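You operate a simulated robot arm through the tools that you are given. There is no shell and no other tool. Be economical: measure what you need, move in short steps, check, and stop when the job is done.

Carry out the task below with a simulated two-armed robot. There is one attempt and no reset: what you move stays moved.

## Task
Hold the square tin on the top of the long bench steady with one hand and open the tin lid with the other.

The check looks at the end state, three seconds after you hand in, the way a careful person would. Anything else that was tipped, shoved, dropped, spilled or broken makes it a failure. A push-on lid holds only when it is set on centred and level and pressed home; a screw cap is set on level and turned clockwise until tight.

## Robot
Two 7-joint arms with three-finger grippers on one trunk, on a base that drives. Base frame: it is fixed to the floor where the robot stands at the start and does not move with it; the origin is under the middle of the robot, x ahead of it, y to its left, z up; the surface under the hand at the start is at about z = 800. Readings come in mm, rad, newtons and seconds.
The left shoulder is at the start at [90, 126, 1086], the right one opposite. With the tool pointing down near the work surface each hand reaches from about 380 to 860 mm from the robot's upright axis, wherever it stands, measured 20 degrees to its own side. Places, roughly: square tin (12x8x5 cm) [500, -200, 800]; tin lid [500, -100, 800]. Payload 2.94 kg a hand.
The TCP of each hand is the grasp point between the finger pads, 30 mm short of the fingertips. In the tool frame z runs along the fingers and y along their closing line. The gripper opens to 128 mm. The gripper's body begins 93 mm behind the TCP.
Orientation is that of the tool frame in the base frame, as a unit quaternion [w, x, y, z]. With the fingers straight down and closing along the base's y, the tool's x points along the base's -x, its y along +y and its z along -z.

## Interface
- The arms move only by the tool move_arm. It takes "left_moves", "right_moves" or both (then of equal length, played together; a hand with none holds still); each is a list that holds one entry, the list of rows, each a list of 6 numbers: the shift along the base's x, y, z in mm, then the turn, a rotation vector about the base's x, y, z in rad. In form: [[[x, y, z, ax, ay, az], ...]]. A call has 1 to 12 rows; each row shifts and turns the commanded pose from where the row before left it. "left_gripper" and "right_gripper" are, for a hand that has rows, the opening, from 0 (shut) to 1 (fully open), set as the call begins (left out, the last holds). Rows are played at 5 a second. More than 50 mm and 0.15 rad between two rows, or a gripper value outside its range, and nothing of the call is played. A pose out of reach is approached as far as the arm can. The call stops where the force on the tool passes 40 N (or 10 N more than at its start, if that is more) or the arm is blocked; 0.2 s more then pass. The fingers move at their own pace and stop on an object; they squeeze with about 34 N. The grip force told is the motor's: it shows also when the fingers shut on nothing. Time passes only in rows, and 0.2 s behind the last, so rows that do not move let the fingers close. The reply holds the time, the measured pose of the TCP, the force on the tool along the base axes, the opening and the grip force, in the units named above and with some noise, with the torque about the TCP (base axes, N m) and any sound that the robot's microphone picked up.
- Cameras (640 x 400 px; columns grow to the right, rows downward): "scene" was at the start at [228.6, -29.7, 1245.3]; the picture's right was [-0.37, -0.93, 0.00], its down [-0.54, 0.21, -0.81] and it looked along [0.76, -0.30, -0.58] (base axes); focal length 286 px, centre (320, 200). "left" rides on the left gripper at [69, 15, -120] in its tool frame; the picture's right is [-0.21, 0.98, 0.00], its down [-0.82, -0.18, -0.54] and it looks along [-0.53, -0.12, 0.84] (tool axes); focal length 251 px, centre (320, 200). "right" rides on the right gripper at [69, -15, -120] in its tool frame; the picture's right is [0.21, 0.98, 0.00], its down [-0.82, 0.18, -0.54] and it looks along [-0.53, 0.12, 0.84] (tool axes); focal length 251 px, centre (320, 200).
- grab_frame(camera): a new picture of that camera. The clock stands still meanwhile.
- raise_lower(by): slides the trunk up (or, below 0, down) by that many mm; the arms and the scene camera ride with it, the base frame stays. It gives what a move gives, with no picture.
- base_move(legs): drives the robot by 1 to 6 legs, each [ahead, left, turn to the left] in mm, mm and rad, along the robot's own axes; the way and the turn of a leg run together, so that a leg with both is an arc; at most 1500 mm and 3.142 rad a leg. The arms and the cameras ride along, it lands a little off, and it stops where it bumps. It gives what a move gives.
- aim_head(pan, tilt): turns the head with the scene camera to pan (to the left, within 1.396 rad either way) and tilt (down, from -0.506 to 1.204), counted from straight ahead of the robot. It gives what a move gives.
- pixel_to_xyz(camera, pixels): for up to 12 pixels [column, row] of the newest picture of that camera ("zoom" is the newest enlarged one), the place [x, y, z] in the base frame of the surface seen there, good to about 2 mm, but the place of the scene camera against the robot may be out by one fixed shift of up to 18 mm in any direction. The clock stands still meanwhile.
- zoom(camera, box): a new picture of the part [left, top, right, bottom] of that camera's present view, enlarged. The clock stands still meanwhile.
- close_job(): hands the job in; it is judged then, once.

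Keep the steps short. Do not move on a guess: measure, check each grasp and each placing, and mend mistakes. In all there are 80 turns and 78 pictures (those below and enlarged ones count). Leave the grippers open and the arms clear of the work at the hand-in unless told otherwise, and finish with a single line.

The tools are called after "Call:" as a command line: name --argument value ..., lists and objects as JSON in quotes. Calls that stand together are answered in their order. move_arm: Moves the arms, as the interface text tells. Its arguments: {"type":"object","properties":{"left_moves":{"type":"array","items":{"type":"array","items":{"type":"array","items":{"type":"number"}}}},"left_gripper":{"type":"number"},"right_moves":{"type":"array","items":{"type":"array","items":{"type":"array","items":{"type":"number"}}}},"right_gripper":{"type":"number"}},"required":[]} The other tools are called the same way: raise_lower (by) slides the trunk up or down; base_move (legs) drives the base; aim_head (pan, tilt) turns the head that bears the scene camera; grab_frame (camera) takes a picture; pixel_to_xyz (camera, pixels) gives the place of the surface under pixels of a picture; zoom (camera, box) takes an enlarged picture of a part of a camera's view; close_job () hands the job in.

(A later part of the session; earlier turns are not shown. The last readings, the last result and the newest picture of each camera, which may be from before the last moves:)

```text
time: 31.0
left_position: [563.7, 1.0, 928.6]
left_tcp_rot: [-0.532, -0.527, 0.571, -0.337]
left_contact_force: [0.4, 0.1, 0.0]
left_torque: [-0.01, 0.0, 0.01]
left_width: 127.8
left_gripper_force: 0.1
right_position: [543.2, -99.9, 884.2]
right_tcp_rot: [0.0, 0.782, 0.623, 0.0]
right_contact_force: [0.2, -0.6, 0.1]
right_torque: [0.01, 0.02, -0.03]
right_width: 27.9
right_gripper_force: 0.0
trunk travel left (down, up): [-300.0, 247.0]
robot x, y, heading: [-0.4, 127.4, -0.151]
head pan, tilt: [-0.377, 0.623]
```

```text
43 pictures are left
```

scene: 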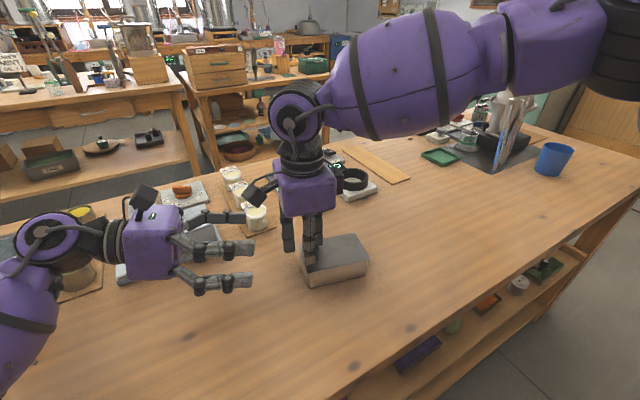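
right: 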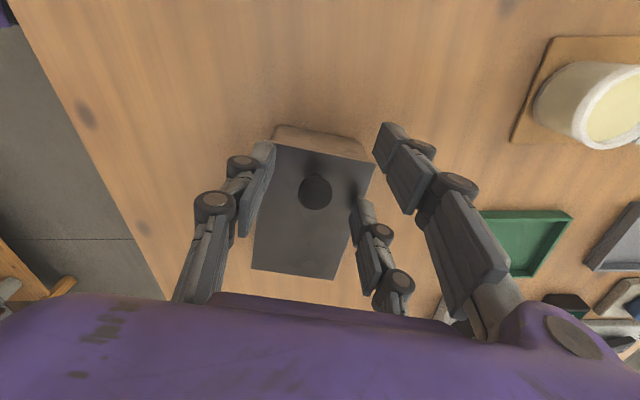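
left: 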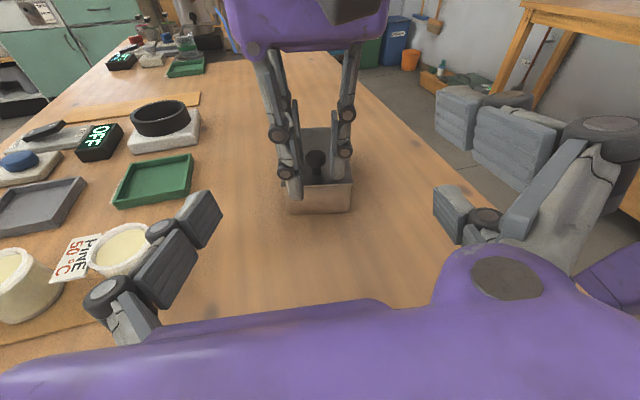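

The clearances look fine. I'll lower the left hand to z≈839, still well outside the tin.

Call:
move_arm --left_moves '[[[0, -1, -22, 0, 0, 0], [0, -1, -22, 0, 0, 0], [0, -1, -22, 0, 0, 0], [0, -1, -14, 0, 0, 0], [0, 0, -9, 0, 0, 0], [0, 0, 0, 0, 0, 0]]]'

Call:
zoom --camera "scene" --box '[100, 170, 400, 357]'

```text
time: 32.6
left_position: [585.9, 2.7, 866.0]
left_tcp_rot: [-0.499, -0.522, 0.594, -0.354]
left_contact_force: [0.6, -0.2, 0.6]
left_torque: [0.01, -0.02, -0.02]
left_width: 128.0
left_gripper_force: 0.0
right_position: [540.0, -105.0, 883.0]
right_tcp_rot: [-0.001, 0.783, 0.622, 0.003]
right_contact_force: [0.0, -0.8, 0.7]
right_torque: [-0.02, 0.0, -0.05]
right_width: 27.9
right_gripper_force: 0.1
trunk travel left (down, up): [-300.0, 247.0]
robot x, y, heading: [1.2, 127.4, -0.153]
head pan, tilt: [-0.377, 0.623]
stopped in row 6 (left hand): the arm was blocked; the commanded pose is now the measured one
```

```text
2.13 times, centred on (250, 264) of scene
```

zoom: 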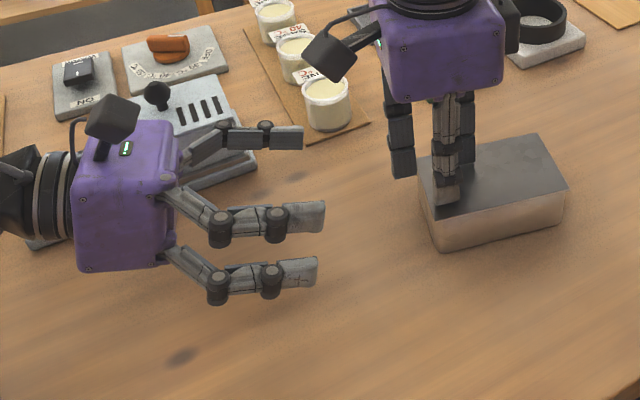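

The left arm was blocked at z 866 and the right hand shifted by about 5 mm. I'll look for what is touching.

Call:
aim_head --pan 0.5 --tilt 0.8

Call:
grab_frame --camera "scene"

Call:
zoom --camera "right" --box '[160, 60, 480, 260]'

```text
time: 33.8
left_position: [585.8, 4.0, 865.2]
left_tcp_rot: [-0.501, -0.523, 0.592, -0.353]
left_contact_force: [0.3, -0.3, 0.6]
left_torque: [0.02, 0.02, 0.02]
left_width: 127.8
left_gripper_force: 0.0
right_position: [541.6, -104.5, 884.5]
right_tcp_rot: [-0.002, 0.782, 0.623, 0.003]
right_contact_force: [0.1, -0.9, 0.3]
right_torque: [0.0, 0.02, -0.01]
right_width: 27.8
right_gripper_force: 0.1
trunk travel left (down, up): [-300.0, 247.0]
robot x, y, heading: [-2.9, 128.5, -0.149]
head pan, tilt: [0.499, 0.799]
```

```text
41 pictures are left
```

scene: 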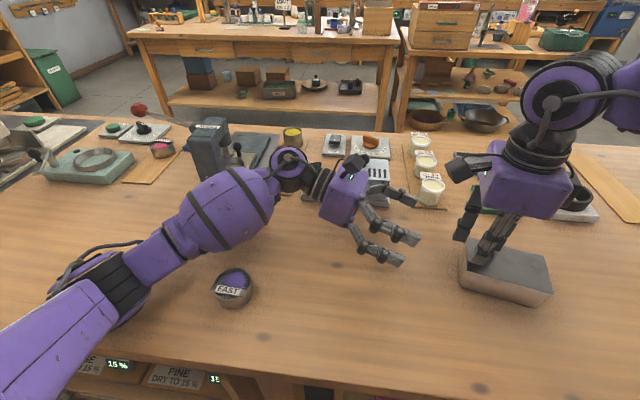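

```text
2.00 times, centred on (320, 160) of right
```

zoom: 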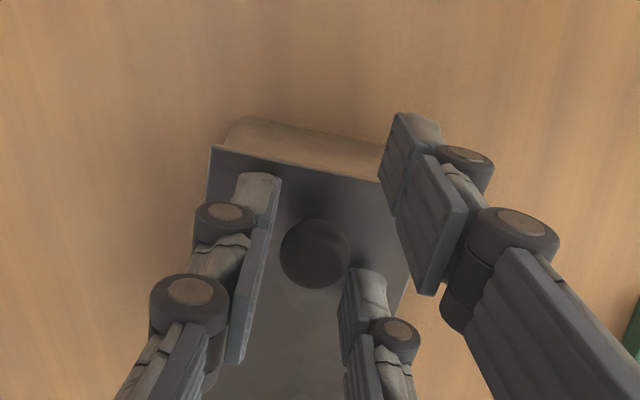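

The left elbow is resting on the bench, which is the block. Nothing else seems disturbed. I'll lift both hands and raise the trunk 160 mm so the elbow stays higher.

Call:
move_arm --left_moves '[[[0, 5, 20, 0, 0, 0], [0, 5, 20, 0, 0, 0], [0, 5, 20, 0, 0, 0], [0, 0, 0, 0, 0, 0]]]' --right_moves '[[[0, 0, 20, 0, 0, 0], [0, 0, 20, 0, 0, 0], [0, 0, 20, 0, 0, 0], [0, 0, 0, 0, 0, 0]]]'

Call:
raise_lower --by 160

Call:
grab_frame --camera "scene"

```text
time: 34.8
left_position: [585.7, 22.6, 922.1]
left_tcp_rot: [-0.503, -0.524, 0.59, -0.352]
left_contact_force: [1.7, -0.8, 0.2]
left_torque: [0.02, 0.06, -0.01]
left_width: 127.9
left_gripper_force: 0.0
right_position: [543.3, -99.5, 944.5]
right_tcp_rot: [0.0, 0.782, 0.623, 0.0]
right_contact_force: [-0.9, 0.1, -0.1]
right_torque: [0.0, 0.0, 0.01]
right_width: 28.3
right_gripper_force: 0.0
trunk travel left (down, up): [-300.0, 247.0]
robot x, y, heading: [2.7, 131.3, -0.148]
head pan, tilt: [0.499, 0.799]
```

```text
time: 36.6
left_position: [586.7, 22.8, 1081.1]
left_tcp_rot: [-0.503, -0.525, 0.589, -0.353]
left_contact_force: [0.1, -0.4, 0.2]
left_torque: [-0.02, 0.0, -0.03]
left_width: 128.0
left_gripper_force: 0.0
right_position: [538.3, -99.1, 1164.0]
right_tcp_rot: [0.04, 0.781, 0.622, 0.037]
right_contact_force: [0.2, -0.3, -0.3]
right_torque: [0.02, 0.02, 0.01]
right_width: 27.8
right_gripper_force: 0.1
trunk travel left (down, up): [-460.0, 87.0]
robot x, y, heading: [0.3, 129.1, -0.151]
head pan, tilt: [0.499, 0.799]
```

```text
39 pictures are left
```

scene: 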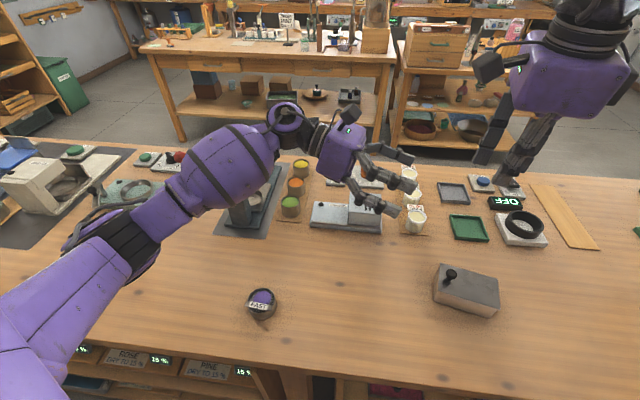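

The trunk is up. I'll correct the left orientation and bring it back down beside the tin, while nudging the right hand to resync its pose.

Call:
move_arm --left_moves '[[[-4, -4, -25, -0.011, 0.035, 0.011], [-4, -4, -25, -0.011, 0.035, 0.011], [-4, -4, -25, 0, 0, 0], [-4, -4, -25, 0, 0, 0], [-4, -4, -25, 0, 0, 0], [0, 0, 0, 0, 0, 0]]]' --right_moves '[[[0, 0, -5, 0, 0, 0], [0, 0, -5, 0, 0, 0], [0, 0, 0, 0, 0, 0], [0, 0, 0, 0, 0, 0], [0, 0, 0, 0, 0, 0], [0, 0, 0, 0, 0, 0]]]'

Call:
grab_frame --camera "scene"

```text
time: 38.0
left_position: [566.8, 2.5, 957.5]
left_tcp_rot: [-0.525, -0.537, 0.562, -0.346]
left_contact_force: [0.6, -0.3, 0.5]
left_torque: [0.0, 0.01, 0.02]
left_width: 128.1
left_gripper_force: 0.1
right_position: [538.7, -98.2, 1155.1]
right_tcp_rot: [0.04, 0.781, 0.622, 0.037]
right_contact_force: [-0.4, 0.3, 0.5]
right_torque: [0.0, -0.01, 0.01]
right_width: 28.3
right_gripper_force: 0.1
trunk travel left (down, up): [-460.0, 87.0]
robot x, y, heading: [3.4, 127.0, -0.154]
head pan, tilt: [0.499, 0.799]
```

```text
38 pictures are left
```

scene: 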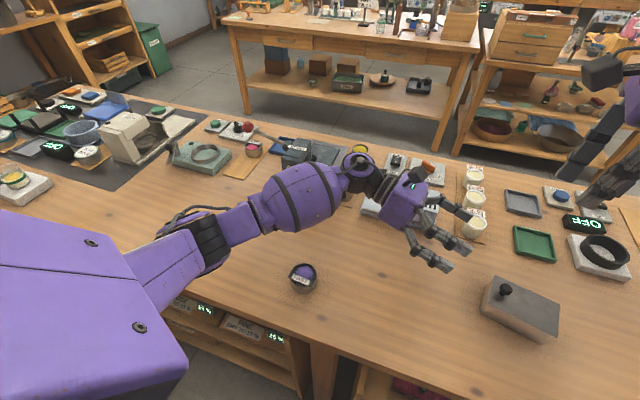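

The elbow has room now. I'll aim the head at the tin and lower the left hand to z≈839.

Call:
aim_head --pan -0.25 --tilt 0.85

Call:
move_arm --left_moves '[[[0, 0, -25, 0, 0, 0], [0, 0, -25, 0, 0, 0], [0, 0, -25, 0, 0, 0], [0, 0, -20, 0, 0, 0], [0, 0, -14, 0, 0, 0], [0, 0, -9, 0, 0, 0], [0, 0, 0, 0, 0, 0]]]'

Call:
grab_frame --camera "scene"

Call:
grab_frame --camera "left"

```text
time: 39.1
left_position: [566.9, 2.3, 957.0]
left_tcp_rot: [-0.525, -0.538, 0.562, -0.346]
left_contact_force: [-0.1, 0.6, 0.1]
left_torque: [-0.02, 0.01, 0.01]
left_width: 128.0
left_gripper_force: 0.0
right_position: [538.9, -98.9, 1154.4]
right_tcp_rot: [0.04, 0.781, 0.622, 0.038]
right_contact_force: [0.5, 0.3, 0.6]
right_torque: [-0.02, 0.0, -0.03]
right_width: 28.0
right_gripper_force: 0.1
trunk travel left (down, up): [-460.0, 87.0]
robot x, y, heading: [-2.3, 126.1, -0.153]
head pan, tilt: [-0.25, 0.85]
```

```text
time: 40.7
left_position: [567.2, 2.4, 840.5]
left_tcp_rot: [-0.525, -0.537, 0.561, -0.348]
left_contact_force: [-0.2, 1.1, 4.1]
left_torque: [0.43, -0.09, 0.08]
left_width: 128.0
left_gripper_force: 0.1
right_position: [538.1, -99.1, 1154.5]
right_tcp_rot: [0.04, 0.782, 0.621, 0.037]
right_contact_force: [0.0, -0.2, -0.1]
right_torque: [0.02, -0.02, -0.02]
right_width: 28.0
right_gripper_force: 0.1
trunk travel left (down, up): [-460.0, 87.0]
robot x, y, heading: [-2.4, 132.6, -0.151]
head pan, tilt: [-0.25, 0.85]
```

```text
37 pictures are left
```

scene: 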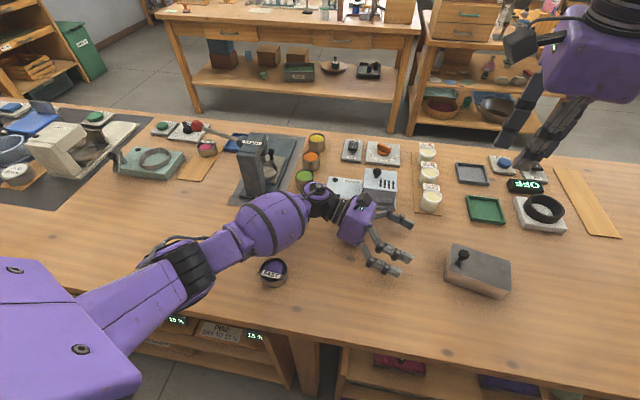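

```text
36 pictures are left
```

left: 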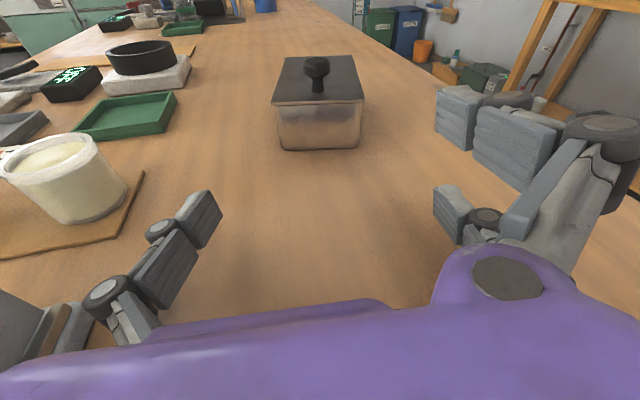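

There's a light 4 N touch, with the palm underside on the bench. I'll raise 3 mm and roll 4° more to keep the thumb under the lid rim, and re-measure the tin with the left camera.

Call:
move_arm --left_moves '[[[0, 0, 3, 0.0155, 0.068, 0], [0, 0, 0, 0, 0, 0]]]'

Call:
zoom --camera "left" --box '[200, 40, 440, 190]'

Call:
pixel_to_xyz --camera "zoom" --pixels '[[205, 165], [425, 165], [410, 50], [230, 50], [320, 160], [215, 230], [415, 230], [320, 200], [318, 80]]'

```text
time: 41.3
left_position: [566.8, 3.4, 842.2]
left_tcp_rot: [0.539, 0.553, -0.546, 0.324]
left_contact_force: [-0.4, 0.0, 0.5]
left_torque: [0.03, 0.02, 0.0]
left_width: 128.1
left_gripper_force: 0.0
right_position: [539.4, -98.2, 1154.0]
right_tcp_rot: [0.04, 0.782, 0.621, 0.038]
right_contact_force: [0.2, 0.5, -0.5]
right_torque: [-0.02, 0.01, -0.02]
right_width: 28.2
right_gripper_force: 0.1
trunk travel left (down, up): [-460.0, 87.0]
robot x, y, heading: [4.1, 129.0, -0.148]
head pan, tilt: [-0.25, 0.85]
```

```text
2.67 times, centred on (320, 115) of left
```

zoom: 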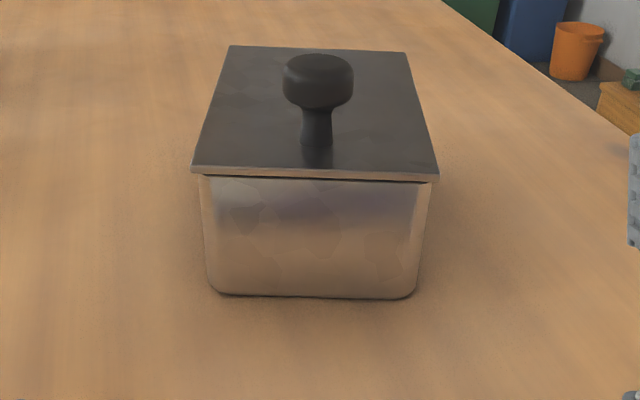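

```text
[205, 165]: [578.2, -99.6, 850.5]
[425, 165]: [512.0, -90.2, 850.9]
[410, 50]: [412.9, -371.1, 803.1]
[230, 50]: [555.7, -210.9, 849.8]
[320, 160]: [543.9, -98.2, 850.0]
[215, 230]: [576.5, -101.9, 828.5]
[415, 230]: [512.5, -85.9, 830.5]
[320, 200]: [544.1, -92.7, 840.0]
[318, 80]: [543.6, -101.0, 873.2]
```

The lid overhangs the body by about 4 mm, and its plate is about 3 mm thick at z≈846–849. The hand is centred on the tin's axis. I'll slide in along the axis by 92 mm, with the gripper wide open.

Call:
move_arm --left_moves '[[[-4.1, -18, 0, 0, 0, 0], [-4.1, -18, 0, 0, 0, 0], [-4.1, -18, 0, 0, 0, 0], [-4.1, -18, 0, 0, 0, 0], [-4.1, -18, 0, 0, 0, 0], [0, 0, 0, 0, 0, 0]]]'

Call:
grab_frame --camera "left"

Call:
zoom --camera "scene" --box '[330, 170, 550, 320]'

```text
time: 42.7
left_position: [545.9, -86.2, 842.0]
left_tcp_rot: [0.54, 0.553, -0.546, 0.324]
left_contact_force: [0.4, -0.1, 0.1]
left_torque: [-0.01, 0.01, 0.03]
left_width: 128.1
left_gripper_force: 0.1
right_position: [540.3, -98.6, 1153.8]
right_tcp_rot: [0.04, 0.781, 0.622, 0.036]
right_contact_force: [-0.9, -0.3, -0.4]
right_torque: [-0.01, -0.03, -0.05]
right_width: 28.4
right_gripper_force: 0.1
trunk travel left (down, up): [-460.0, 87.0]
robot x, y, heading: [-0.3, 128.2, -0.147]
head pan, tilt: [-0.25, 0.85]
```

```text
34 pictures are left
```

left: 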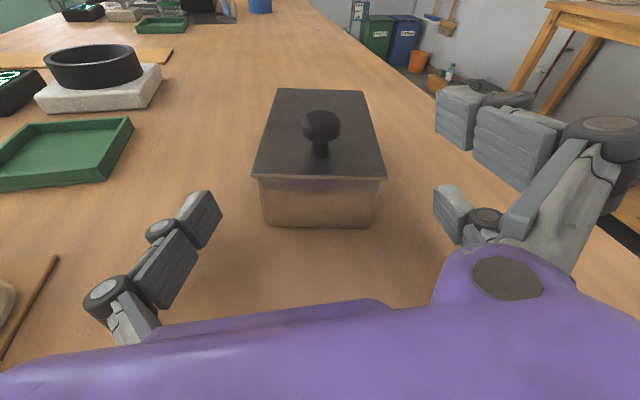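

```text
2.67 times, centred on (440, 245) of scene
```

zoom: 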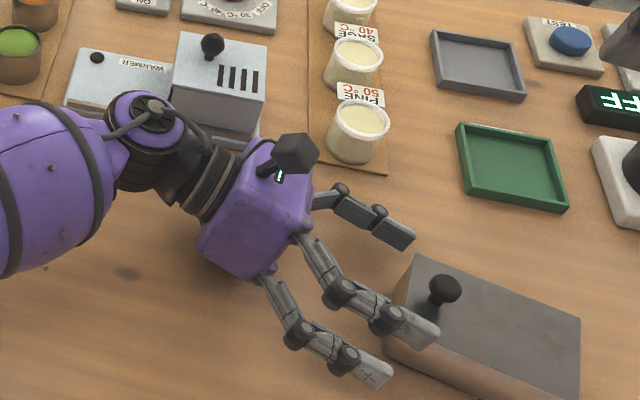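

It's well placed. I'll close the left gripper partway to about 84 mm and check the heights.

Call:
move_arm --left_moves '[[[0, 0, 0, 0, 0, 0], [0, 0, 0, 0, 0, 0]]]' --left_gripper 0.66

Call:
zoom --camera "left" --box '[170, 70, 470, 270]'

Call:
zoom --camera "scene" --box '[410, 230, 530, 320]'

```text
time: 43.3
left_position: [546.5, -86.6, 842.2]
left_tcp_rot: [0.54, 0.553, -0.546, 0.323]
left_contact_force: [-1.1, 0.7, 0.5]
left_torque: [0.03, 0.01, -0.02]
left_width: 84.6
left_gripper_force: 0.0
right_position: [539.1, -100.8, 1154.9]
right_tcp_rot: [0.041, 0.781, 0.623, 0.037]
right_contact_force: [0.3, 0.6, -0.2]
right_torque: [0.04, -0.02, 0.03]
right_width: 28.1
right_gripper_force: 0.1
trunk travel left (down, up): [-460.0, 87.0]
robot x, y, heading: [-2.5, 129.1, -0.149]
head pan, tilt: [-0.25, 0.85]
```

```text
2.00 times, centred on (320, 170) of left
```

zoom: 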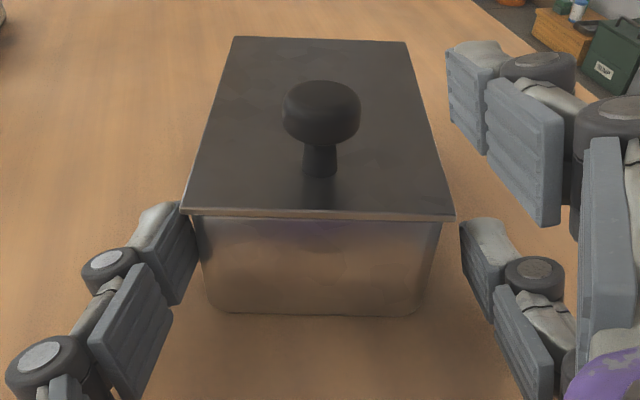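

```text
4.44 times, centred on (470, 275) of scene
```

zoom: 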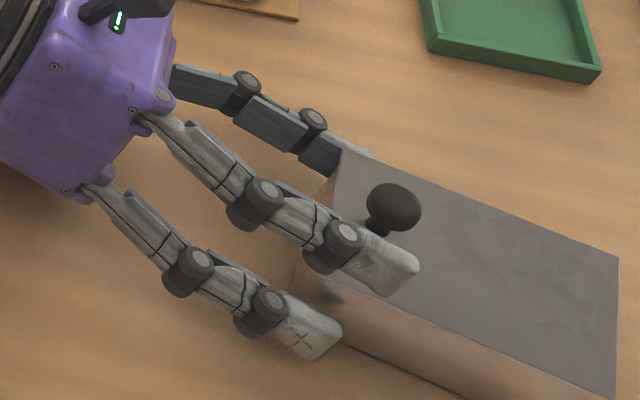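

The thumb appears to be going under the rim. I'll check the heights by measurement.

Call:
pixel_to_xyz --camera "zoom" --pixels '[[365, 153], [330, 140], [325, 165], [400, 265], [380, 285], [330, 330], [320, 350], [310, 320], [420, 300]]'

Call:
zoom --camera "left" --box '[200, 130, 420, 260]'

Call:
pixel_to_xyz --camera "left" --pixels '[[250, 172], [258, 174], [262, 190], [264, 200], [402, 185], [415, 195]]'

```text
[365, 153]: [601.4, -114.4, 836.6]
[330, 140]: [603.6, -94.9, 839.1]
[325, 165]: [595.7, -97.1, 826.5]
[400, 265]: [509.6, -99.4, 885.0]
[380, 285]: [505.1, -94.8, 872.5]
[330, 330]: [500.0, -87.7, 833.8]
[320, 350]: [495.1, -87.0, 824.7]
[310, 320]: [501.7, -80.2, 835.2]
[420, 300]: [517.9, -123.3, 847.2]
```

```text
2.91 times, centred on (310, 195) of left
```

zoom: 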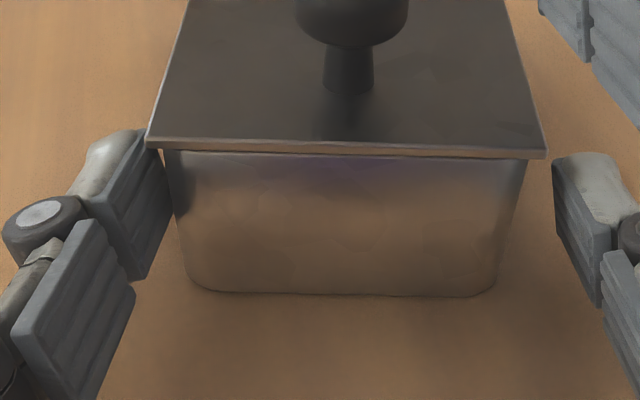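

```text
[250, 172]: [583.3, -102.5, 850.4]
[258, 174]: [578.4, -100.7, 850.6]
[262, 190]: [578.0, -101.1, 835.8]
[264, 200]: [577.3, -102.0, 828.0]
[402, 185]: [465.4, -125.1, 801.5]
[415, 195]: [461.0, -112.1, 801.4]
```

The thumb top is at z≈838, under the rim; the lower pair finger is at ≤835 and the upper one is above the lid. I'll close onto the body.

Call:
move_arm --left_moves '[[[0, 0, 0, 0, 0, 0], [0, 0, 0, 0, 0, 0]]]' --left_gripper 0.5

Call:
zoom --camera "left" --box '[170, 70, 470, 270]'

```text
time: 43.9
left_position: [546.5, -87.4, 841.3]
left_tcp_rot: [0.539, 0.554, -0.546, 0.324]
left_contact_force: [2.1, 1.3, 0.3]
left_torque: [0.33, 0.11, -0.05]
left_width: 74.9
left_gripper_force: 33.9
right_position: [539.5, -98.7, 1153.9]
right_tcp_rot: [0.041, 0.781, 0.622, 0.037]
right_contact_force: [0.4, 0.2, 0.1]
right_torque: [-0.01, 0.03, 0.01]
right_width: 28.4
right_gripper_force: 0.0
trunk travel left (down, up): [-460.0, 87.0]
robot x, y, heading: [-4.9, 129.0, -0.146]
head pan, tilt: [-0.25, 0.85]
```

```text
2.00 times, centred on (320, 170) of left
```

zoom: 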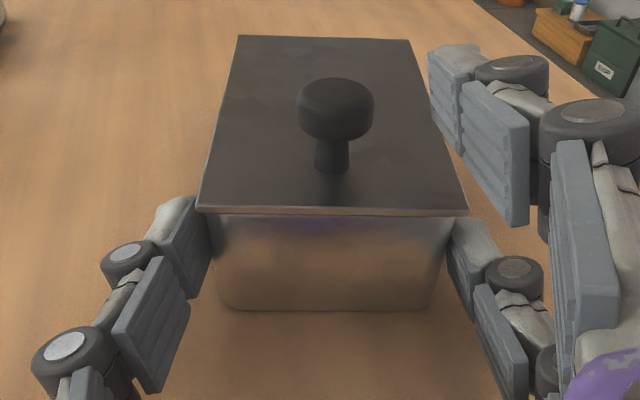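

The body is held firmly at 75 mm with 34 N. Next I'll measure the knob's current place from the left camera.

Call:
pixel_to_xyz --camera "zoom" --pixels '[[300, 110], [336, 110], [370, 110], [336, 85], [336, 130], [332, 170], [332, 160], [336, 97]]'

Call:
move_arm --right_moves '[[[0, 0, -30, 0.009, 0.054, 0], [0, 0, -35, 0.009, 0.054, 0], [0, 0, -35, 0, 0, 0], [0, 0, -35, 0, 0, 0], [0, 0, 0, 0, 0, 0]]]' --right_gripper 0.4

Call:
grab_frame --camera "right"

```text
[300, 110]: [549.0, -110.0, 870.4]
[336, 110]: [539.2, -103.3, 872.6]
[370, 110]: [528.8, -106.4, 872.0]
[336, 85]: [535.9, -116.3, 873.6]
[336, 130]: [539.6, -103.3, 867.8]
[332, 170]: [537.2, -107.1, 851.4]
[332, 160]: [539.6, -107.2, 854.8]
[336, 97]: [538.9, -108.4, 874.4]
```

```text
time: 45.1
left_position: [546.3, -87.4, 841.1]
left_tcp_rot: [0.54, 0.553, -0.546, 0.324]
left_contact_force: [-0.3, 0.9, 0.9]
left_torque: [-0.08, -0.09, 0.05]
left_width: 74.7
left_gripper_force: 33.3
right_position: [534.5, -133.2, 1040.7]
right_tcp_rot: [0.0, 0.783, 0.622, 0.003]
right_contact_force: [0.0, 0.0, 0.2]
right_torque: [-0.03, 0.03, 0.03]
right_width: 50.9
right_gripper_force: 0.0
right hand out of reach, approached as far as the arm can: row 1, 2, 3, 4
trunk travel left (down, up): [-460.0, 87.0]
robot x, y, heading: [-2.9, 128.9, -0.147]
head pan, tilt: [-0.25, 0.85]
```

```text
28 pictures are left
```

right: 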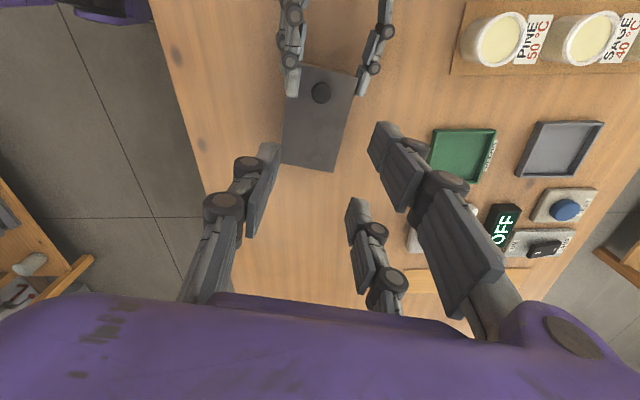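

The right arm can't reach that yaw well with the raised trunk. The knob is round, so I can pinch it from a yaw closer to this arm's comfort: 46° instead of 103°. I'll turn back and place the hand above the knob accordingly.

Call:
move_arm --right_moves '[[[2, 1.6, 0, 0, 0, 0.142], [2, 1.6, 0, 0, 0, 0.142], [2, 1.6, 0, 0, 0, 0.142], [2, 1.6, -10, 0, 0, 0.142], [2, 1.6, -15, 0, 0, 0.142], [2, 1.6, -15, 0, 0, 0.142], [2, 1.6, -20, 0, 0, 0.142], [0, 0, -20, 0, 0, 0], [0, 0, 0, 0, 0, 0]]]'

Call:
grab_frame --camera "right"

```text
time: 47.1
left_position: [546.9, -87.6, 840.0]
left_tcp_rot: [0.54, 0.553, -0.546, 0.323]
left_contact_force: [-0.3, -1.3, -0.3]
left_torque: [0.03, -0.15, -0.01]
left_width: 74.9
left_gripper_force: 34.1
right_position: [532.0, -147.7, 997.1]
right_tcp_rot: [-0.001, 0.39, 0.921, 0.001]
right_contact_force: [0.2, 0.7, -0.1]
right_torque: [0.0, 0.02, 0.0]
right_width: 51.2
right_gripper_force: 0.2
right hand out of reach, approached as far as the arm can: row 1, 2, 4, 5, 6
trunk travel left (down, up): [-460.0, 87.0]
robot x, y, heading: [0.9, 127.7, -0.151]
head pan, tilt: [-0.25, 0.85]
```

```text
27 pictures are left
```

right: 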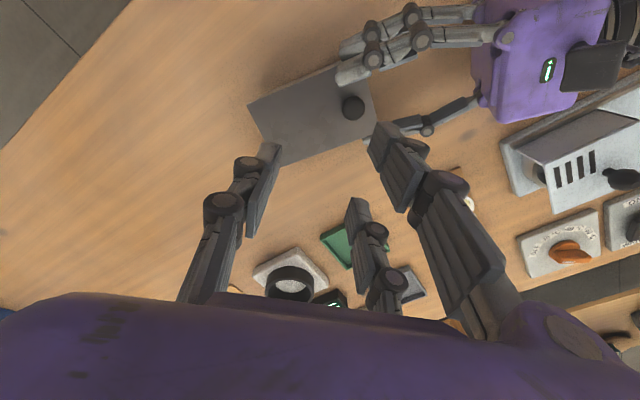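

This yaw reaches. I'll shift above the knob and lower partway.

Call:
move_arm --right_moves '[[[5.5, 8.5, -15, 0, 0, 0], [5.5, 8.5, -15, 0, 0, 0], [5.4, 8.5, -15, 0, 0, 0], [0, 0, -15, 0, 0, 0], [0, 0, 0, 0, 0, 0]]]'

Call:
grab_frame --camera "right"

```text
time: 48.3
left_position: [547.7, -87.0, 842.5]
left_tcp_rot: [0.54, 0.552, -0.546, 0.324]
left_contact_force: [0.5, -0.6, 0.3]
left_torque: [-0.08, -0.17, 0.12]
left_width: 75.0
left_gripper_force: 33.9
right_position: [526.8, -149.5, 985.0]
right_tcp_rot: [-0.001, 0.389, 0.921, 0.0]
right_contact_force: [0.0, 0.1, 0.3]
right_torque: [-0.01, -0.02, -0.04]
right_width: 51.1
right_gripper_force: 0.1
right hand out of reach, approached as far as the arm can: row 1, 2, 3, 4
trunk travel left (down, up): [-460.0, 87.0]
robot x, y, heading: [-0.0, 130.0, -0.15]
head pan, tilt: [-0.25, 0.85]
```

```text
26 pictures are left
```

right: 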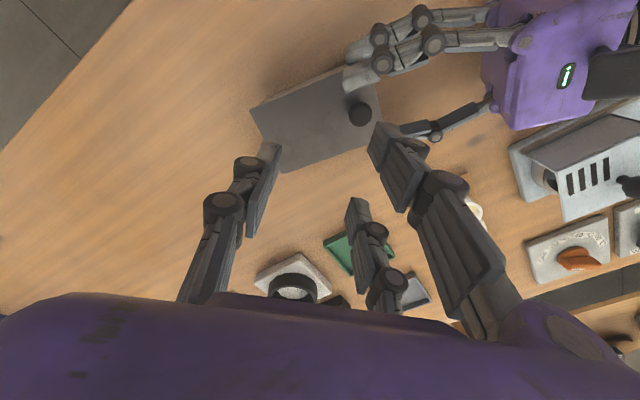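

It's still blocked by a limit. I'll look at the right arm's posture.

Call:
aim_head --pan -0.55 --tilt 0.5

Call:
grab_frame --camera "scene"

```text
time: 49.2
left_position: [546.2, -87.5, 841.1]
left_tcp_rot: [0.54, 0.553, -0.546, 0.323]
left_contact_force: [-0.2, 0.9, -0.6]
left_torque: [0.13, -0.09, -0.03]
left_width: 74.7
left_gripper_force: 33.5
right_position: [525.9, -149.9, 985.2]
right_tcp_rot: [-0.002, 0.39, 0.921, 0.001]
right_contact_force: [-0.8, 0.2, -0.3]
right_torque: [0.03, 0.0, 0.0]
right_width: 51.1
right_gripper_force: 0.0
trunk travel left (down, up): [-460.0, 87.0]
robot x, y, heading: [1.0, 127.9, -0.146]
head pan, tilt: [-0.55, 0.499]
```

```text
25 pictures are left
```

scene: 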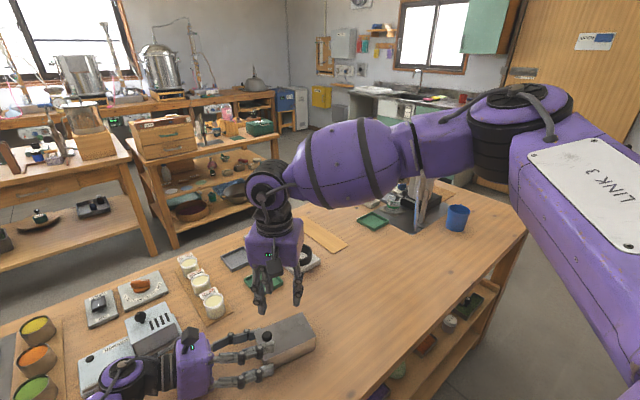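

The forearm comes in nearly level from the right with the wrist sharply bent. Tilting the hand about 15° so the fingers point slightly toward +u should ease it. I'll try that while still high.

Call:
move_arm --right_moves '[[[0, 0, 0, 0.122, -0.0276, 0], [0, 0, 0, 0.122, -0.0276, 0], [5, 6, -10, 0, 0, 0], [5, 6, -15, 0, 0, 0], [5, 6, -15, 0, 0, 0], [0, 0, 0, 0, 0, 0]]]'

```text
time: 50.6
left_position: [547.5, -87.3, 842.4]
left_tcp_rot: [0.54, 0.553, -0.547, 0.323]
left_contact_force: [-0.7, -0.2, 0.1]
left_torque: [-0.02, -0.11, 0.06]
left_width: 74.8
left_gripper_force: 33.8
right_position: [541.5, -131.0, 945.1]
right_tcp_rot: [-0.022, 0.387, 0.913, 0.124]
right_contact_force: [-0.5, -0.4, 0.3]
right_torque: [0.0, -0.01, 0.0]
right_width: 51.2
right_gripper_force: 0.0
trunk travel left (down, up): [-460.0, 87.0]
robot x, y, heading: [-0.5, 129.7, -0.147]
head pan, tilt: [-0.55, 0.499]
```

With the tilt it reaches freely. The closing line is now skewed by the tilt, so I'll spin the hand about its own finger axis by -1.0 rad, so it closes level across the tin, and check it still reaches.

Call:
move_arm --right_moves '[[[0, 0, 0, 0.007, 0.0302, -0.1202], [0, 0, 0, 0.007, 0.0302, -0.1202], [0, 0, 0, 0.007, 0.0302, -0.1202], [0, 0, 0, 0.007, 0.0302, -0.1202], [0, 0, 0, 0.007, 0.0302, -0.1202], [0, 0, 0, 0.007, 0.0302, -0.1202], [0, 0, 0, 0.007, 0.0302, -0.1202], [0, 0, 0, 0.007, 0.0302, -0.1202], [0, 0, 0, 0, 0, 0]]]'

Call:
grab_frame --camera "right"

```text
time: 52.6
left_position: [546.2, -86.8, 842.7]
left_tcp_rot: [0.54, 0.553, -0.546, 0.324]
left_contact_force: [1.8, -0.5, -0.7]
left_torque: [-0.03, -0.18, 0.08]
left_width: 74.7
left_gripper_force: 33.5
right_position: [540.9, -131.7, 945.2]
right_tcp_rot: [-0.08, 0.776, 0.618, 0.1]
right_contact_force: [-0.2, 0.6, 0.8]
right_torque: [0.01, -0.01, 0.0]
right_width: 51.0
right_gripper_force: 0.0
trunk travel left (down, up): [-460.0, 87.0]
robot x, y, heading: [-2.5, 131.6, -0.15]
head pan, tilt: [-0.55, 0.499]
```

```text
24 pictures are left
```

right: 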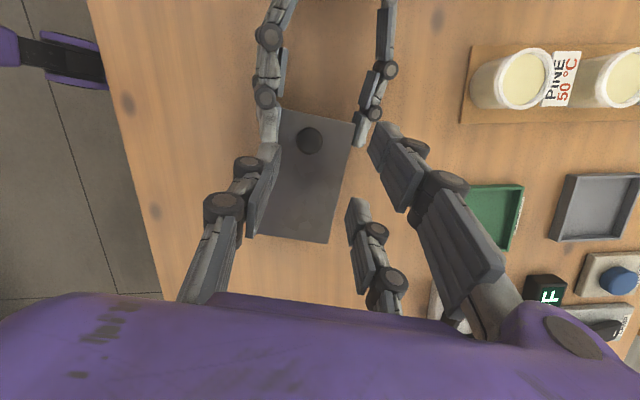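

It reaches, and the closing line is level. I'll refine the knob's position with the right camera.

Call:
zoom --camera "right" --box '[240, 90, 400, 190]'

Call:
pixel_to_xyz --camera "right" --pixels '[[299, 139], [309, 139], [319, 139], [309, 130], [309, 149], [309, 165], [275, 145], [348, 145]]'

```text
4.00 times, centred on (320, 140) of right
```

zoom: 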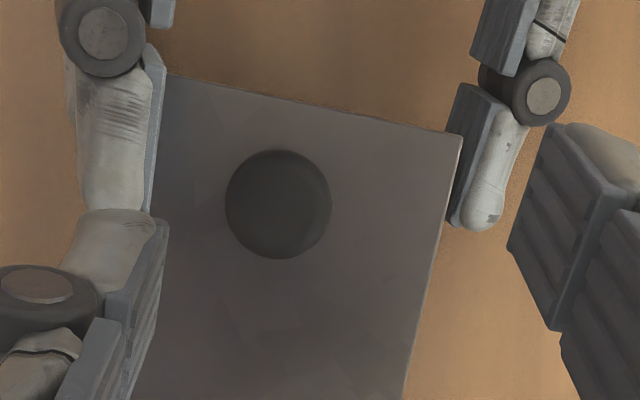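

```text
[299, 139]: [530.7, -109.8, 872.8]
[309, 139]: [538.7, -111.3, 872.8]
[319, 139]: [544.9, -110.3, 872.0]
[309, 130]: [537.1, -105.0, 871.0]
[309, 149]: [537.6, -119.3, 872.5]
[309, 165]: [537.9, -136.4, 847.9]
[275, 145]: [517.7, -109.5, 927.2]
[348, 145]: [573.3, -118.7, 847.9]
```

Knob centre ≈ (538,-113,863). The left upper finger ends level with the knob at u≈39. So I'll pinch with the thumb on the hinge side of it (knob at tool x +13.5), ease the tilt to 7°, and descend partway with a smaller opening.

Call:
move_arm --right_moves '[[[-3.2, 1.4, 0, -0.127, 0.0288, 0], [-3.2, 1.4, 0, 0, 0, 0], [0, 0, -15, 0, 0, 0], [0, 0, -15, 0, 0, 0], [0, 0, -10, 0, 0, 0], [0, 0, 0, 0, 0, 0]]]' --right_gripper 0.3

Call:
zoom --camera "right" --box '[200, 70, 440, 220]'

```text
time: 54.0
left_position: [546.4, -86.4, 842.0]
left_tcp_rot: [0.54, 0.552, -0.546, 0.324]
left_contact_force: [-0.2, 1.8, 0.3]
left_torque: [-0.06, -0.14, 0.02]
left_width: 74.8
left_gripper_force: 34.3
right_position: [514.3, -143.0, 919.6]
right_tcp_rot: [-0.038, 0.78, 0.622, 0.05]
right_contact_force: [0.6, -0.2, 0.2]
right_torque: [-0.01, -0.01, -0.01]
right_width: 38.3
right_gripper_force: 0.0
right hand out of reach, approached as far as the arm can: row 1, 3, 4, 5
trunk travel left (down, up): [-460.0, 87.0]
robot x, y, heading: [1.3, 133.0, -0.151]
head pan, tilt: [-0.55, 0.499]
```

```text
2.67 times, centred on (320, 145) of right
```

zoom: 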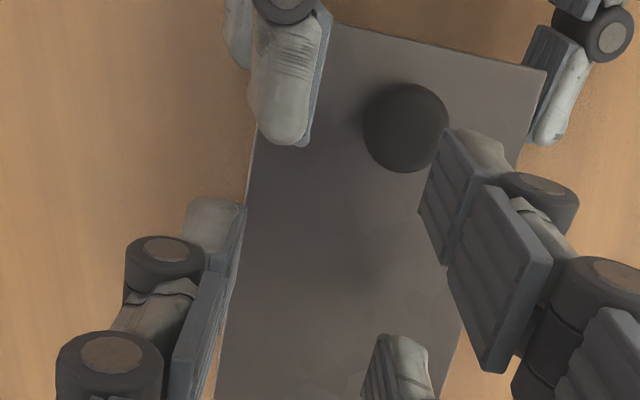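

The 7° tilt is beyond reach, so I'll return to the 15° tilt and the 46° yaw that reached before. There the gripping fingers also clear the left upper finger.

Call:
move_arm --right_moves '[[[3, 1.5, 15, 0.127, -0.0288, 0], [3, 1.5, 10, 0, 0, 0], [3, 1.5, 0, -0.007, -0.0302, 0.1202], [3, 1.5, 0, -0.007, -0.0302, 0.1202], [3, 1.5, 0, -0.007, -0.0302, 0.1202], [3, 1.5, 0, -0.007, -0.0302, 0.1202], [3, 1.5, 0, -0.007, -0.0302, 0.1202], [3, 1.5, 0, -0.007, -0.0302, 0.1202], [3, 1.5, 0, -0.007, -0.0302, 0.1202], [0, 0, 0, -0.007, -0.0302, 0.1202], [0, 0, 0, 0, 0, 0]]]'

```text
time: 56.4
left_position: [545.8, -87.5, 842.0]
left_tcp_rot: [0.54, 0.553, -0.546, 0.323]
left_contact_force: [0.1, -0.7, 0.7]
left_torque: [-0.12, -0.11, 0.0]
left_width: 74.6
left_gripper_force: 33.8
right_position: [539.7, -129.5, 944.3]
right_tcp_rot: [-0.023, 0.386, 0.914, 0.123]
right_contact_force: [0.3, 0.2, 0.6]
right_torque: [-0.01, -0.02, 0.0]
right_width: 38.5
right_gripper_force: 0.1
trunk travel left (down, up): [-460.0, 87.0]
robot x, y, heading: [-0.3, 126.9, -0.148]
head pan, tilt: [-0.55, 0.499]
```

Next, to 20 mm above the pinch height, checking reach and alignment.

Call:
move_arm --right_moves '[[[6.3, 0.9, -12, 0, 0, 0], [0, 0, -14, 0, 0, 0], [0, 0, -13, 0, 0, 0], [0, 0, 0, 0, 0, 0]]]' --right_gripper 0.24

Call:
zoom --camera "right" --box '[200, 70, 440, 220]'

```text
time: 57.4
left_position: [546.0, -87.4, 841.9]
left_tcp_rot: [0.54, 0.552, -0.547, 0.323]
left_contact_force: [-0.5, -0.8, 0.9]
left_torque: [-0.11, -0.18, -0.02]
left_width: 75.0
left_gripper_force: 33.6
right_position: [528.4, -137.6, 916.8]
right_tcp_rot: [-0.022, 0.387, 0.913, 0.125]
right_contact_force: [-0.1, 0.1, 0.0]
right_torque: [0.02, 0.01, -0.03]
right_width: 30.6
right_gripper_force: 0.0
right hand out of reach, approached as far as the arm can: row 1, 2, 3
trunk travel left (down, up): [-460.0, 87.0]
robot x, y, heading: [0.2, 130.9, -0.146]
head pan, tilt: [-0.55, 0.499]
```

```text
2.67 times, centred on (320, 145) of right
```

zoom: 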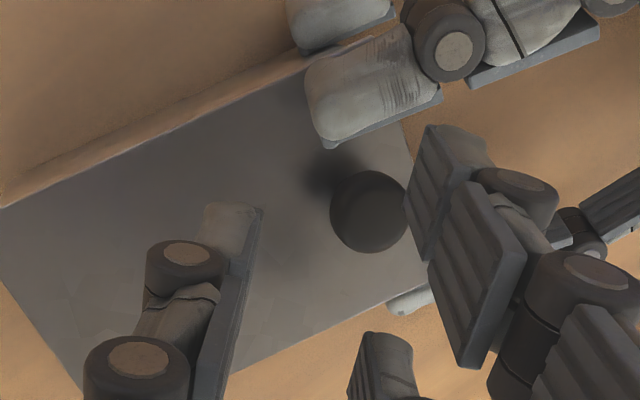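

The raised trunk is the trouble. I'll release and back the left hand out, lift both hands, lower the trunk by 100 mm (60 mm above the start height) and redo the hold. First, open the left, keep it still, then withdraw along the axis.

Call:
move_arm --left_moves '[[[0, 0, 0, 0, 0, 0], [0, 0, 0, 0, 0, 0], [4.1, 18, 0, 0, 0, 0], [4.1, 18, 0, 0, 0, 0], [4.1, 18, 0, 0, 0, 0], [4.1, 18, 0, 0, 0, 0], [4.1, 18, 0, 0, 0, 0], [0, 0, 30, 0, 0, 0], [0, 0, 35, 0, 0, 0], [0, 0, 35, 0, 0, 0], [0, 0, 30, 0, 0, 0], [0, 0, 0, 0, 0, 0]]]' --left_gripper 1.0 --right_moves '[[[0, 0, 20, 0, 0, 0], [0, 0, 20, 0, 0, 0], [0, 0, 20, 0, 0, 0], [0, 0, 20, 0, 0, 0], [0, 0, 20, 0, 0, 0], [0, 0, 20, 0, 0, 0], [0, 0, 0, 0, 0, 0], [0, 0, 0, 0, 0, 0], [0, 0, 0, 0, 0, 0], [0, 0, 0, 0, 0, 0], [0, 0, 0, 0, 0, 0], [0, 0, 0, 0, 0, 0]]]'

Call:
raise_lower --by -100

```text
time: 60.0
left_position: [567.3, 1.8, 972.6]
left_tcp_rot: [0.54, 0.553, -0.546, 0.323]
left_contact_force: [0.1, -1.6, -0.7]
left_torque: [0.03, -0.01, -0.02]
left_width: 128.1
left_gripper_force: 0.0
right_position: [529.2, -138.5, 1035.8]
right_tcp_rot: [-0.022, 0.387, 0.913, 0.123]
right_contact_force: [0.4, 0.3, -0.2]
right_torque: [0.02, 0.01, 0.01]
right_width: 30.5
right_gripper_force: 0.1
trunk travel left (down, up): [-460.0, 87.0]
robot x, y, heading: [-1.3, 128.9, -0.152]
head pan, tilt: [-0.55, 0.499]
```

```text
time: 61.3
left_position: [566.5, 4.0, 873.0]
left_tcp_rot: [0.539, 0.553, -0.547, 0.324]
left_contact_force: [0.4, 0.2, 0.1]
left_torque: [0.05, 0.0, -0.04]
left_width: 128.1
left_gripper_force: 0.0
right_position: [528.4, -138.7, 936.7]
right_tcp_rot: [-0.023, 0.387, 0.914, 0.124]
right_contact_force: [-1.3, -1.0, -0.4]
right_torque: [0.01, -0.03, -0.03]
right_width: 30.6
right_gripper_force: 0.0
trunk travel left (down, up): [-360.0, 187.0]
robot x, y, heading: [-0.7, 128.5, -0.151]
head pan, tilt: [-0.55, 0.499]
```

Now I'll set the right hand vertical with the tin's yaw above the knob (TCP ≈ (535,-126)) and lower the left hand beside the tin again.

Call:
move_arm --right_moves '[[[0.6, 1.2, 0, 0.007, 0.0302, -0.1202], [0.6, 1.2, 0, 0.007, 0.0302, -0.1202], [0.6, 1.2, 0, 0.007, 0.0302, -0.1202], [0.6, 1.2, 0, 0.007, 0.0302, -0.1202], [0.6, 1.2, 0, 0.007, 0.0302, -0.1202], [0.6, 1.2, 0, 0.007, 0.0302, -0.1202], [0.6, 1.2, 0, 0.007, 0.0302, -0.1202], [0.6, 1.2, 0, 0.007, 0.0302, -0.1202], [0.6, 1.2, 0, -0.123, 0.028, 0], [0.6, 1.2, 0, -0.123, 0.028, 0], [0, 0, 0, 0, 0, 0]]]' --left_moves '[[[0, 0, 0, 0, 0, 0], [0, 0, 0, 0, 0, 0], [0, 0, 0, 0, 0, 0], [0, 0, 0, 0, 0, 0], [0, 0, 0, 0, 0, 0], [0, -1, -8, 0, 0, 0], [0, -1, -8, 0, 0, 0], [0, 0, -8, 0, 0, 0], [0, 0, -6, 0, 0, 0], [0, 0, 0, 0, 0, 0], [0, 0, 0, 0, 0, 0]]]'

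Call:
zoom --camera "right" --box '[200, 70, 440, 220]'

Call:
zoom --camera "left" --box '[200, 40, 440, 190]'

Call:
pixel_to_xyz --camera "left" --pixels '[[281, 125], [357, 125], [281, 140], [356, 140], [320, 110]]'

```text
time: 63.7
left_position: [567.5, 1.6, 843.4]
left_tcp_rot: [0.54, 0.553, -0.546, 0.324]
left_contact_force: [-0.3, 0.3, -0.9]
left_torque: [0.04, 0.01, 0.0]
left_width: 128.1
left_gripper_force: 0.1
right_position: [533.9, -126.3, 936.0]
right_tcp_rot: [0.0, 0.782, 0.623, 0.0]
right_contact_force: [-0.3, 0.7, 0.0]
right_torque: [-0.03, 0.03, -0.03]
right_width: 30.7
right_gripper_force: 0.1
trunk travel left (down, up): [-360.0, 187.0]
robot x, y, heading: [-1.0, 128.1, -0.15]
head pan, tilt: [-0.55, 0.499]
```

```text
2.67 times, centred on (320, 145) of right
```

zoom: 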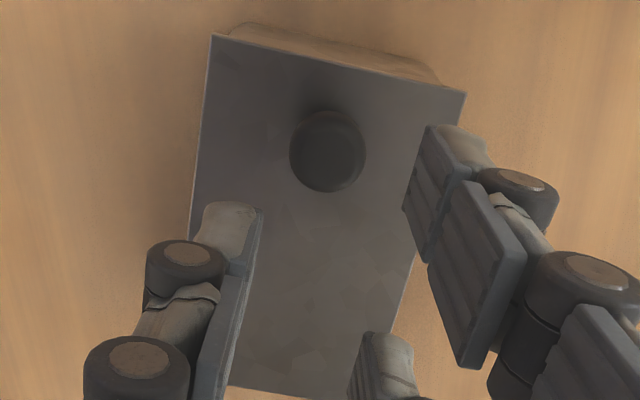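

```text
2.67 times, centred on (320, 115) of left
```

zoom: 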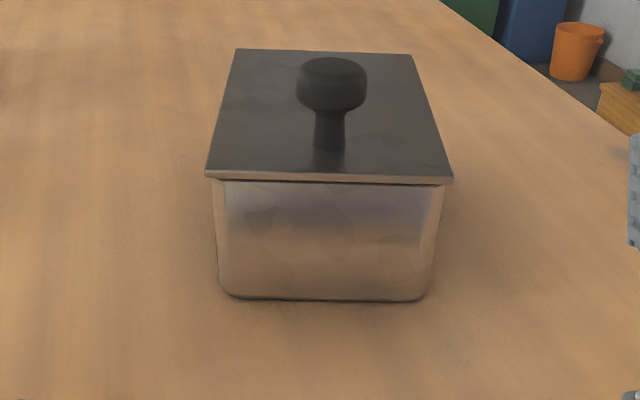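

```text
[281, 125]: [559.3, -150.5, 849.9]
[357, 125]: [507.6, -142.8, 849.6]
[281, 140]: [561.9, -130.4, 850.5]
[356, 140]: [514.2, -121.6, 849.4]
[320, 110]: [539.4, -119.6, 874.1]
```

Both hands reach now, and the tin sits about 2.5 mm further toward -v. I'll slide the left hand in along the axis with that correction and close to 84 mm first.

Call:
move_arm --left_moves '[[[-4.8, -17.6, 0, 0, 0, 0], [-4.8, -17.6, 0, 0, 0, 0], [-4.8, -17.6, 0, 0, 0, 0], [-4.8, -17.6, 0, 0, 0, 0], [-4.7, -17.6, 0, 0, 0, 0], [0, 0, 0, 0, 0, 0]]]'

Call:
move_arm --left_moves '[[[0, 0, 0, 0, 0, 0], [0, 0, 0, 0, 0, 0]]]' --left_gripper 0.65

Call:
zoom --camera "left" --box '[170, 70, 470, 270]'

```text
time: 65.1
left_position: [543.0, -86.6, 842.8]
left_tcp_rot: [0.54, 0.552, -0.547, 0.323]
left_contact_force: [0.1, -0.1, 0.3]
left_torque: [-0.02, 0.02, 0.01]
left_width: 127.9
left_gripper_force: 0.2
right_position: [535.7, -125.9, 936.9]
right_tcp_rot: [-0.001, 0.782, 0.624, 0.001]
right_contact_force: [-0.2, 0.6, 0.3]
right_torque: [0.0, 0.03, 0.01]
right_width: 30.7
right_gripper_force: 0.0
trunk travel left (down, up): [-360.0, 187.0]
robot x, y, heading: [3.9, 129.5, -0.148]
head pan, tilt: [-0.55, 0.499]
```

```text
time: 65.7
left_position: [543.7, -86.0, 840.9]
left_tcp_rot: [0.54, 0.552, -0.547, 0.323]
left_contact_force: [0.2, 0.5, -0.3]
left_torque: [-0.03, -0.01, 0.01]
left_width: 83.4
left_gripper_force: 0.0
right_position: [536.1, -126.4, 936.2]
right_tcp_rot: [-0.001, 0.782, 0.623, 0.0]
right_contact_force: [-0.5, -0.8, -0.5]
right_torque: [0.0, -0.01, 0.01]
right_width: 30.7
right_gripper_force: 0.1
trunk travel left (down, up): [-360.0, 187.0]
robot x, y, heading: [1.4, 128.7, -0.151]
head pan, tilt: [-0.55, 0.499]
```

```text
2.00 times, centred on (320, 170) of left
```

zoom: 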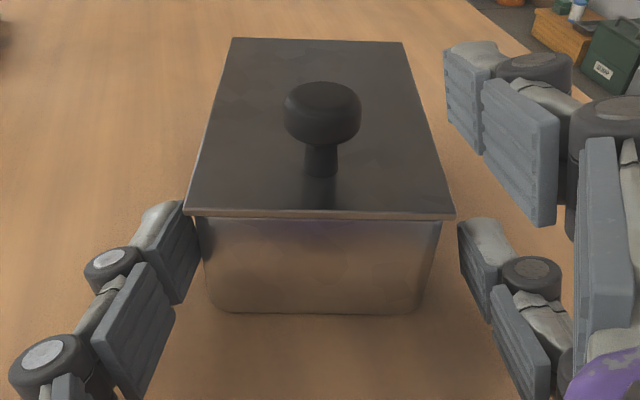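

The thumb side is about 6 mm closer than the pair side. I'll shift 3 mm toward the thumb side and close onto the body.

Call:
move_arm --left_moves '[[[2.9, -0.7, 0, 0, 0, 0], [0, 0, 0, 0, 0, 0]]]'

Call:
move_arm --left_moves '[[[0, 0, 0, 0, 0, 0], [0, 0, 0, 0, 0, 0]]]' --left_gripper 0.5

Call:
zoom --camera "right" --box '[200, 70, 440, 220]'

Call:
pixel_to_xyz --camera "zoom" --pixels '[[295, 152], [327, 152], [360, 152], [327, 120], [327, 180], [327, 135], [327, 165]]'

```text
time: 66.3
left_position: [545.6, -87.1, 842.6]
left_tcp_rot: [0.54, 0.553, -0.546, 0.323]
left_contact_force: [-0.9, 0.1, -0.4]
left_torque: [0.02, 0.03, -0.02]
left_width: 83.4
left_gripper_force: 0.1
right_position: [535.0, -126.7, 936.3]
right_tcp_rot: [0.0, 0.782, 0.623, 0.001]
right_contact_force: [0.4, 0.5, 0.0]
right_torque: [0.01, 0.03, -0.02]
right_width: 30.5
right_gripper_force: 0.1
trunk travel left (down, up): [-360.0, 187.0]
robot x, y, heading: [1.6, 132.6, -0.15]
head pan, tilt: [-0.55, 0.499]
```

```text
time: 66.9
left_position: [545.8, -87.1, 842.3]
left_tcp_rot: [0.54, 0.553, -0.546, 0.323]
left_contact_force: [0.2, 1.0, 0.1]
left_torque: [0.14, -0.02, 0.07]
left_width: 74.8
left_gripper_force: 33.6
right_position: [535.8, -127.0, 936.8]
right_tcp_rot: [0.0, 0.782, 0.623, 0.001]
right_contact_force: [-1.0, -0.8, 0.5]
right_torque: [0.03, -0.03, 0.01]
right_width: 30.5
right_gripper_force: 0.0
trunk travel left (down, up): [-360.0, 187.0]
robot x, y, heading: [-0.8, 127.0, -0.151]
head pan, tilt: [-0.55, 0.499]
```

```text
2.67 times, centred on (320, 145) of right
```

zoom: 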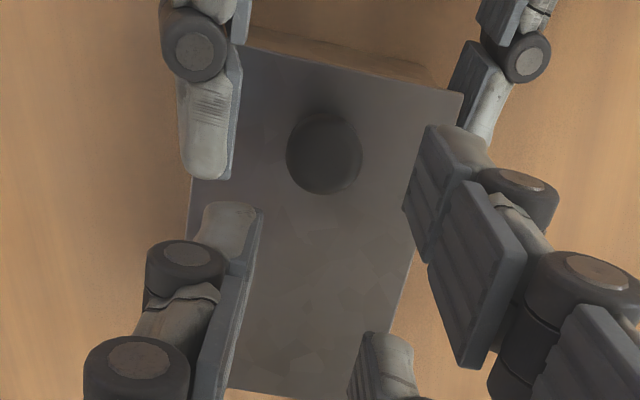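

```text
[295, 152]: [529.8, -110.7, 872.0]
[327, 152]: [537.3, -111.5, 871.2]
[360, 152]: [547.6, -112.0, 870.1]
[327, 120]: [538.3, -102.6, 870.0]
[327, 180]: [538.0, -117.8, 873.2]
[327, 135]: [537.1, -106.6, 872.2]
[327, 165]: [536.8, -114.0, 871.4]
```

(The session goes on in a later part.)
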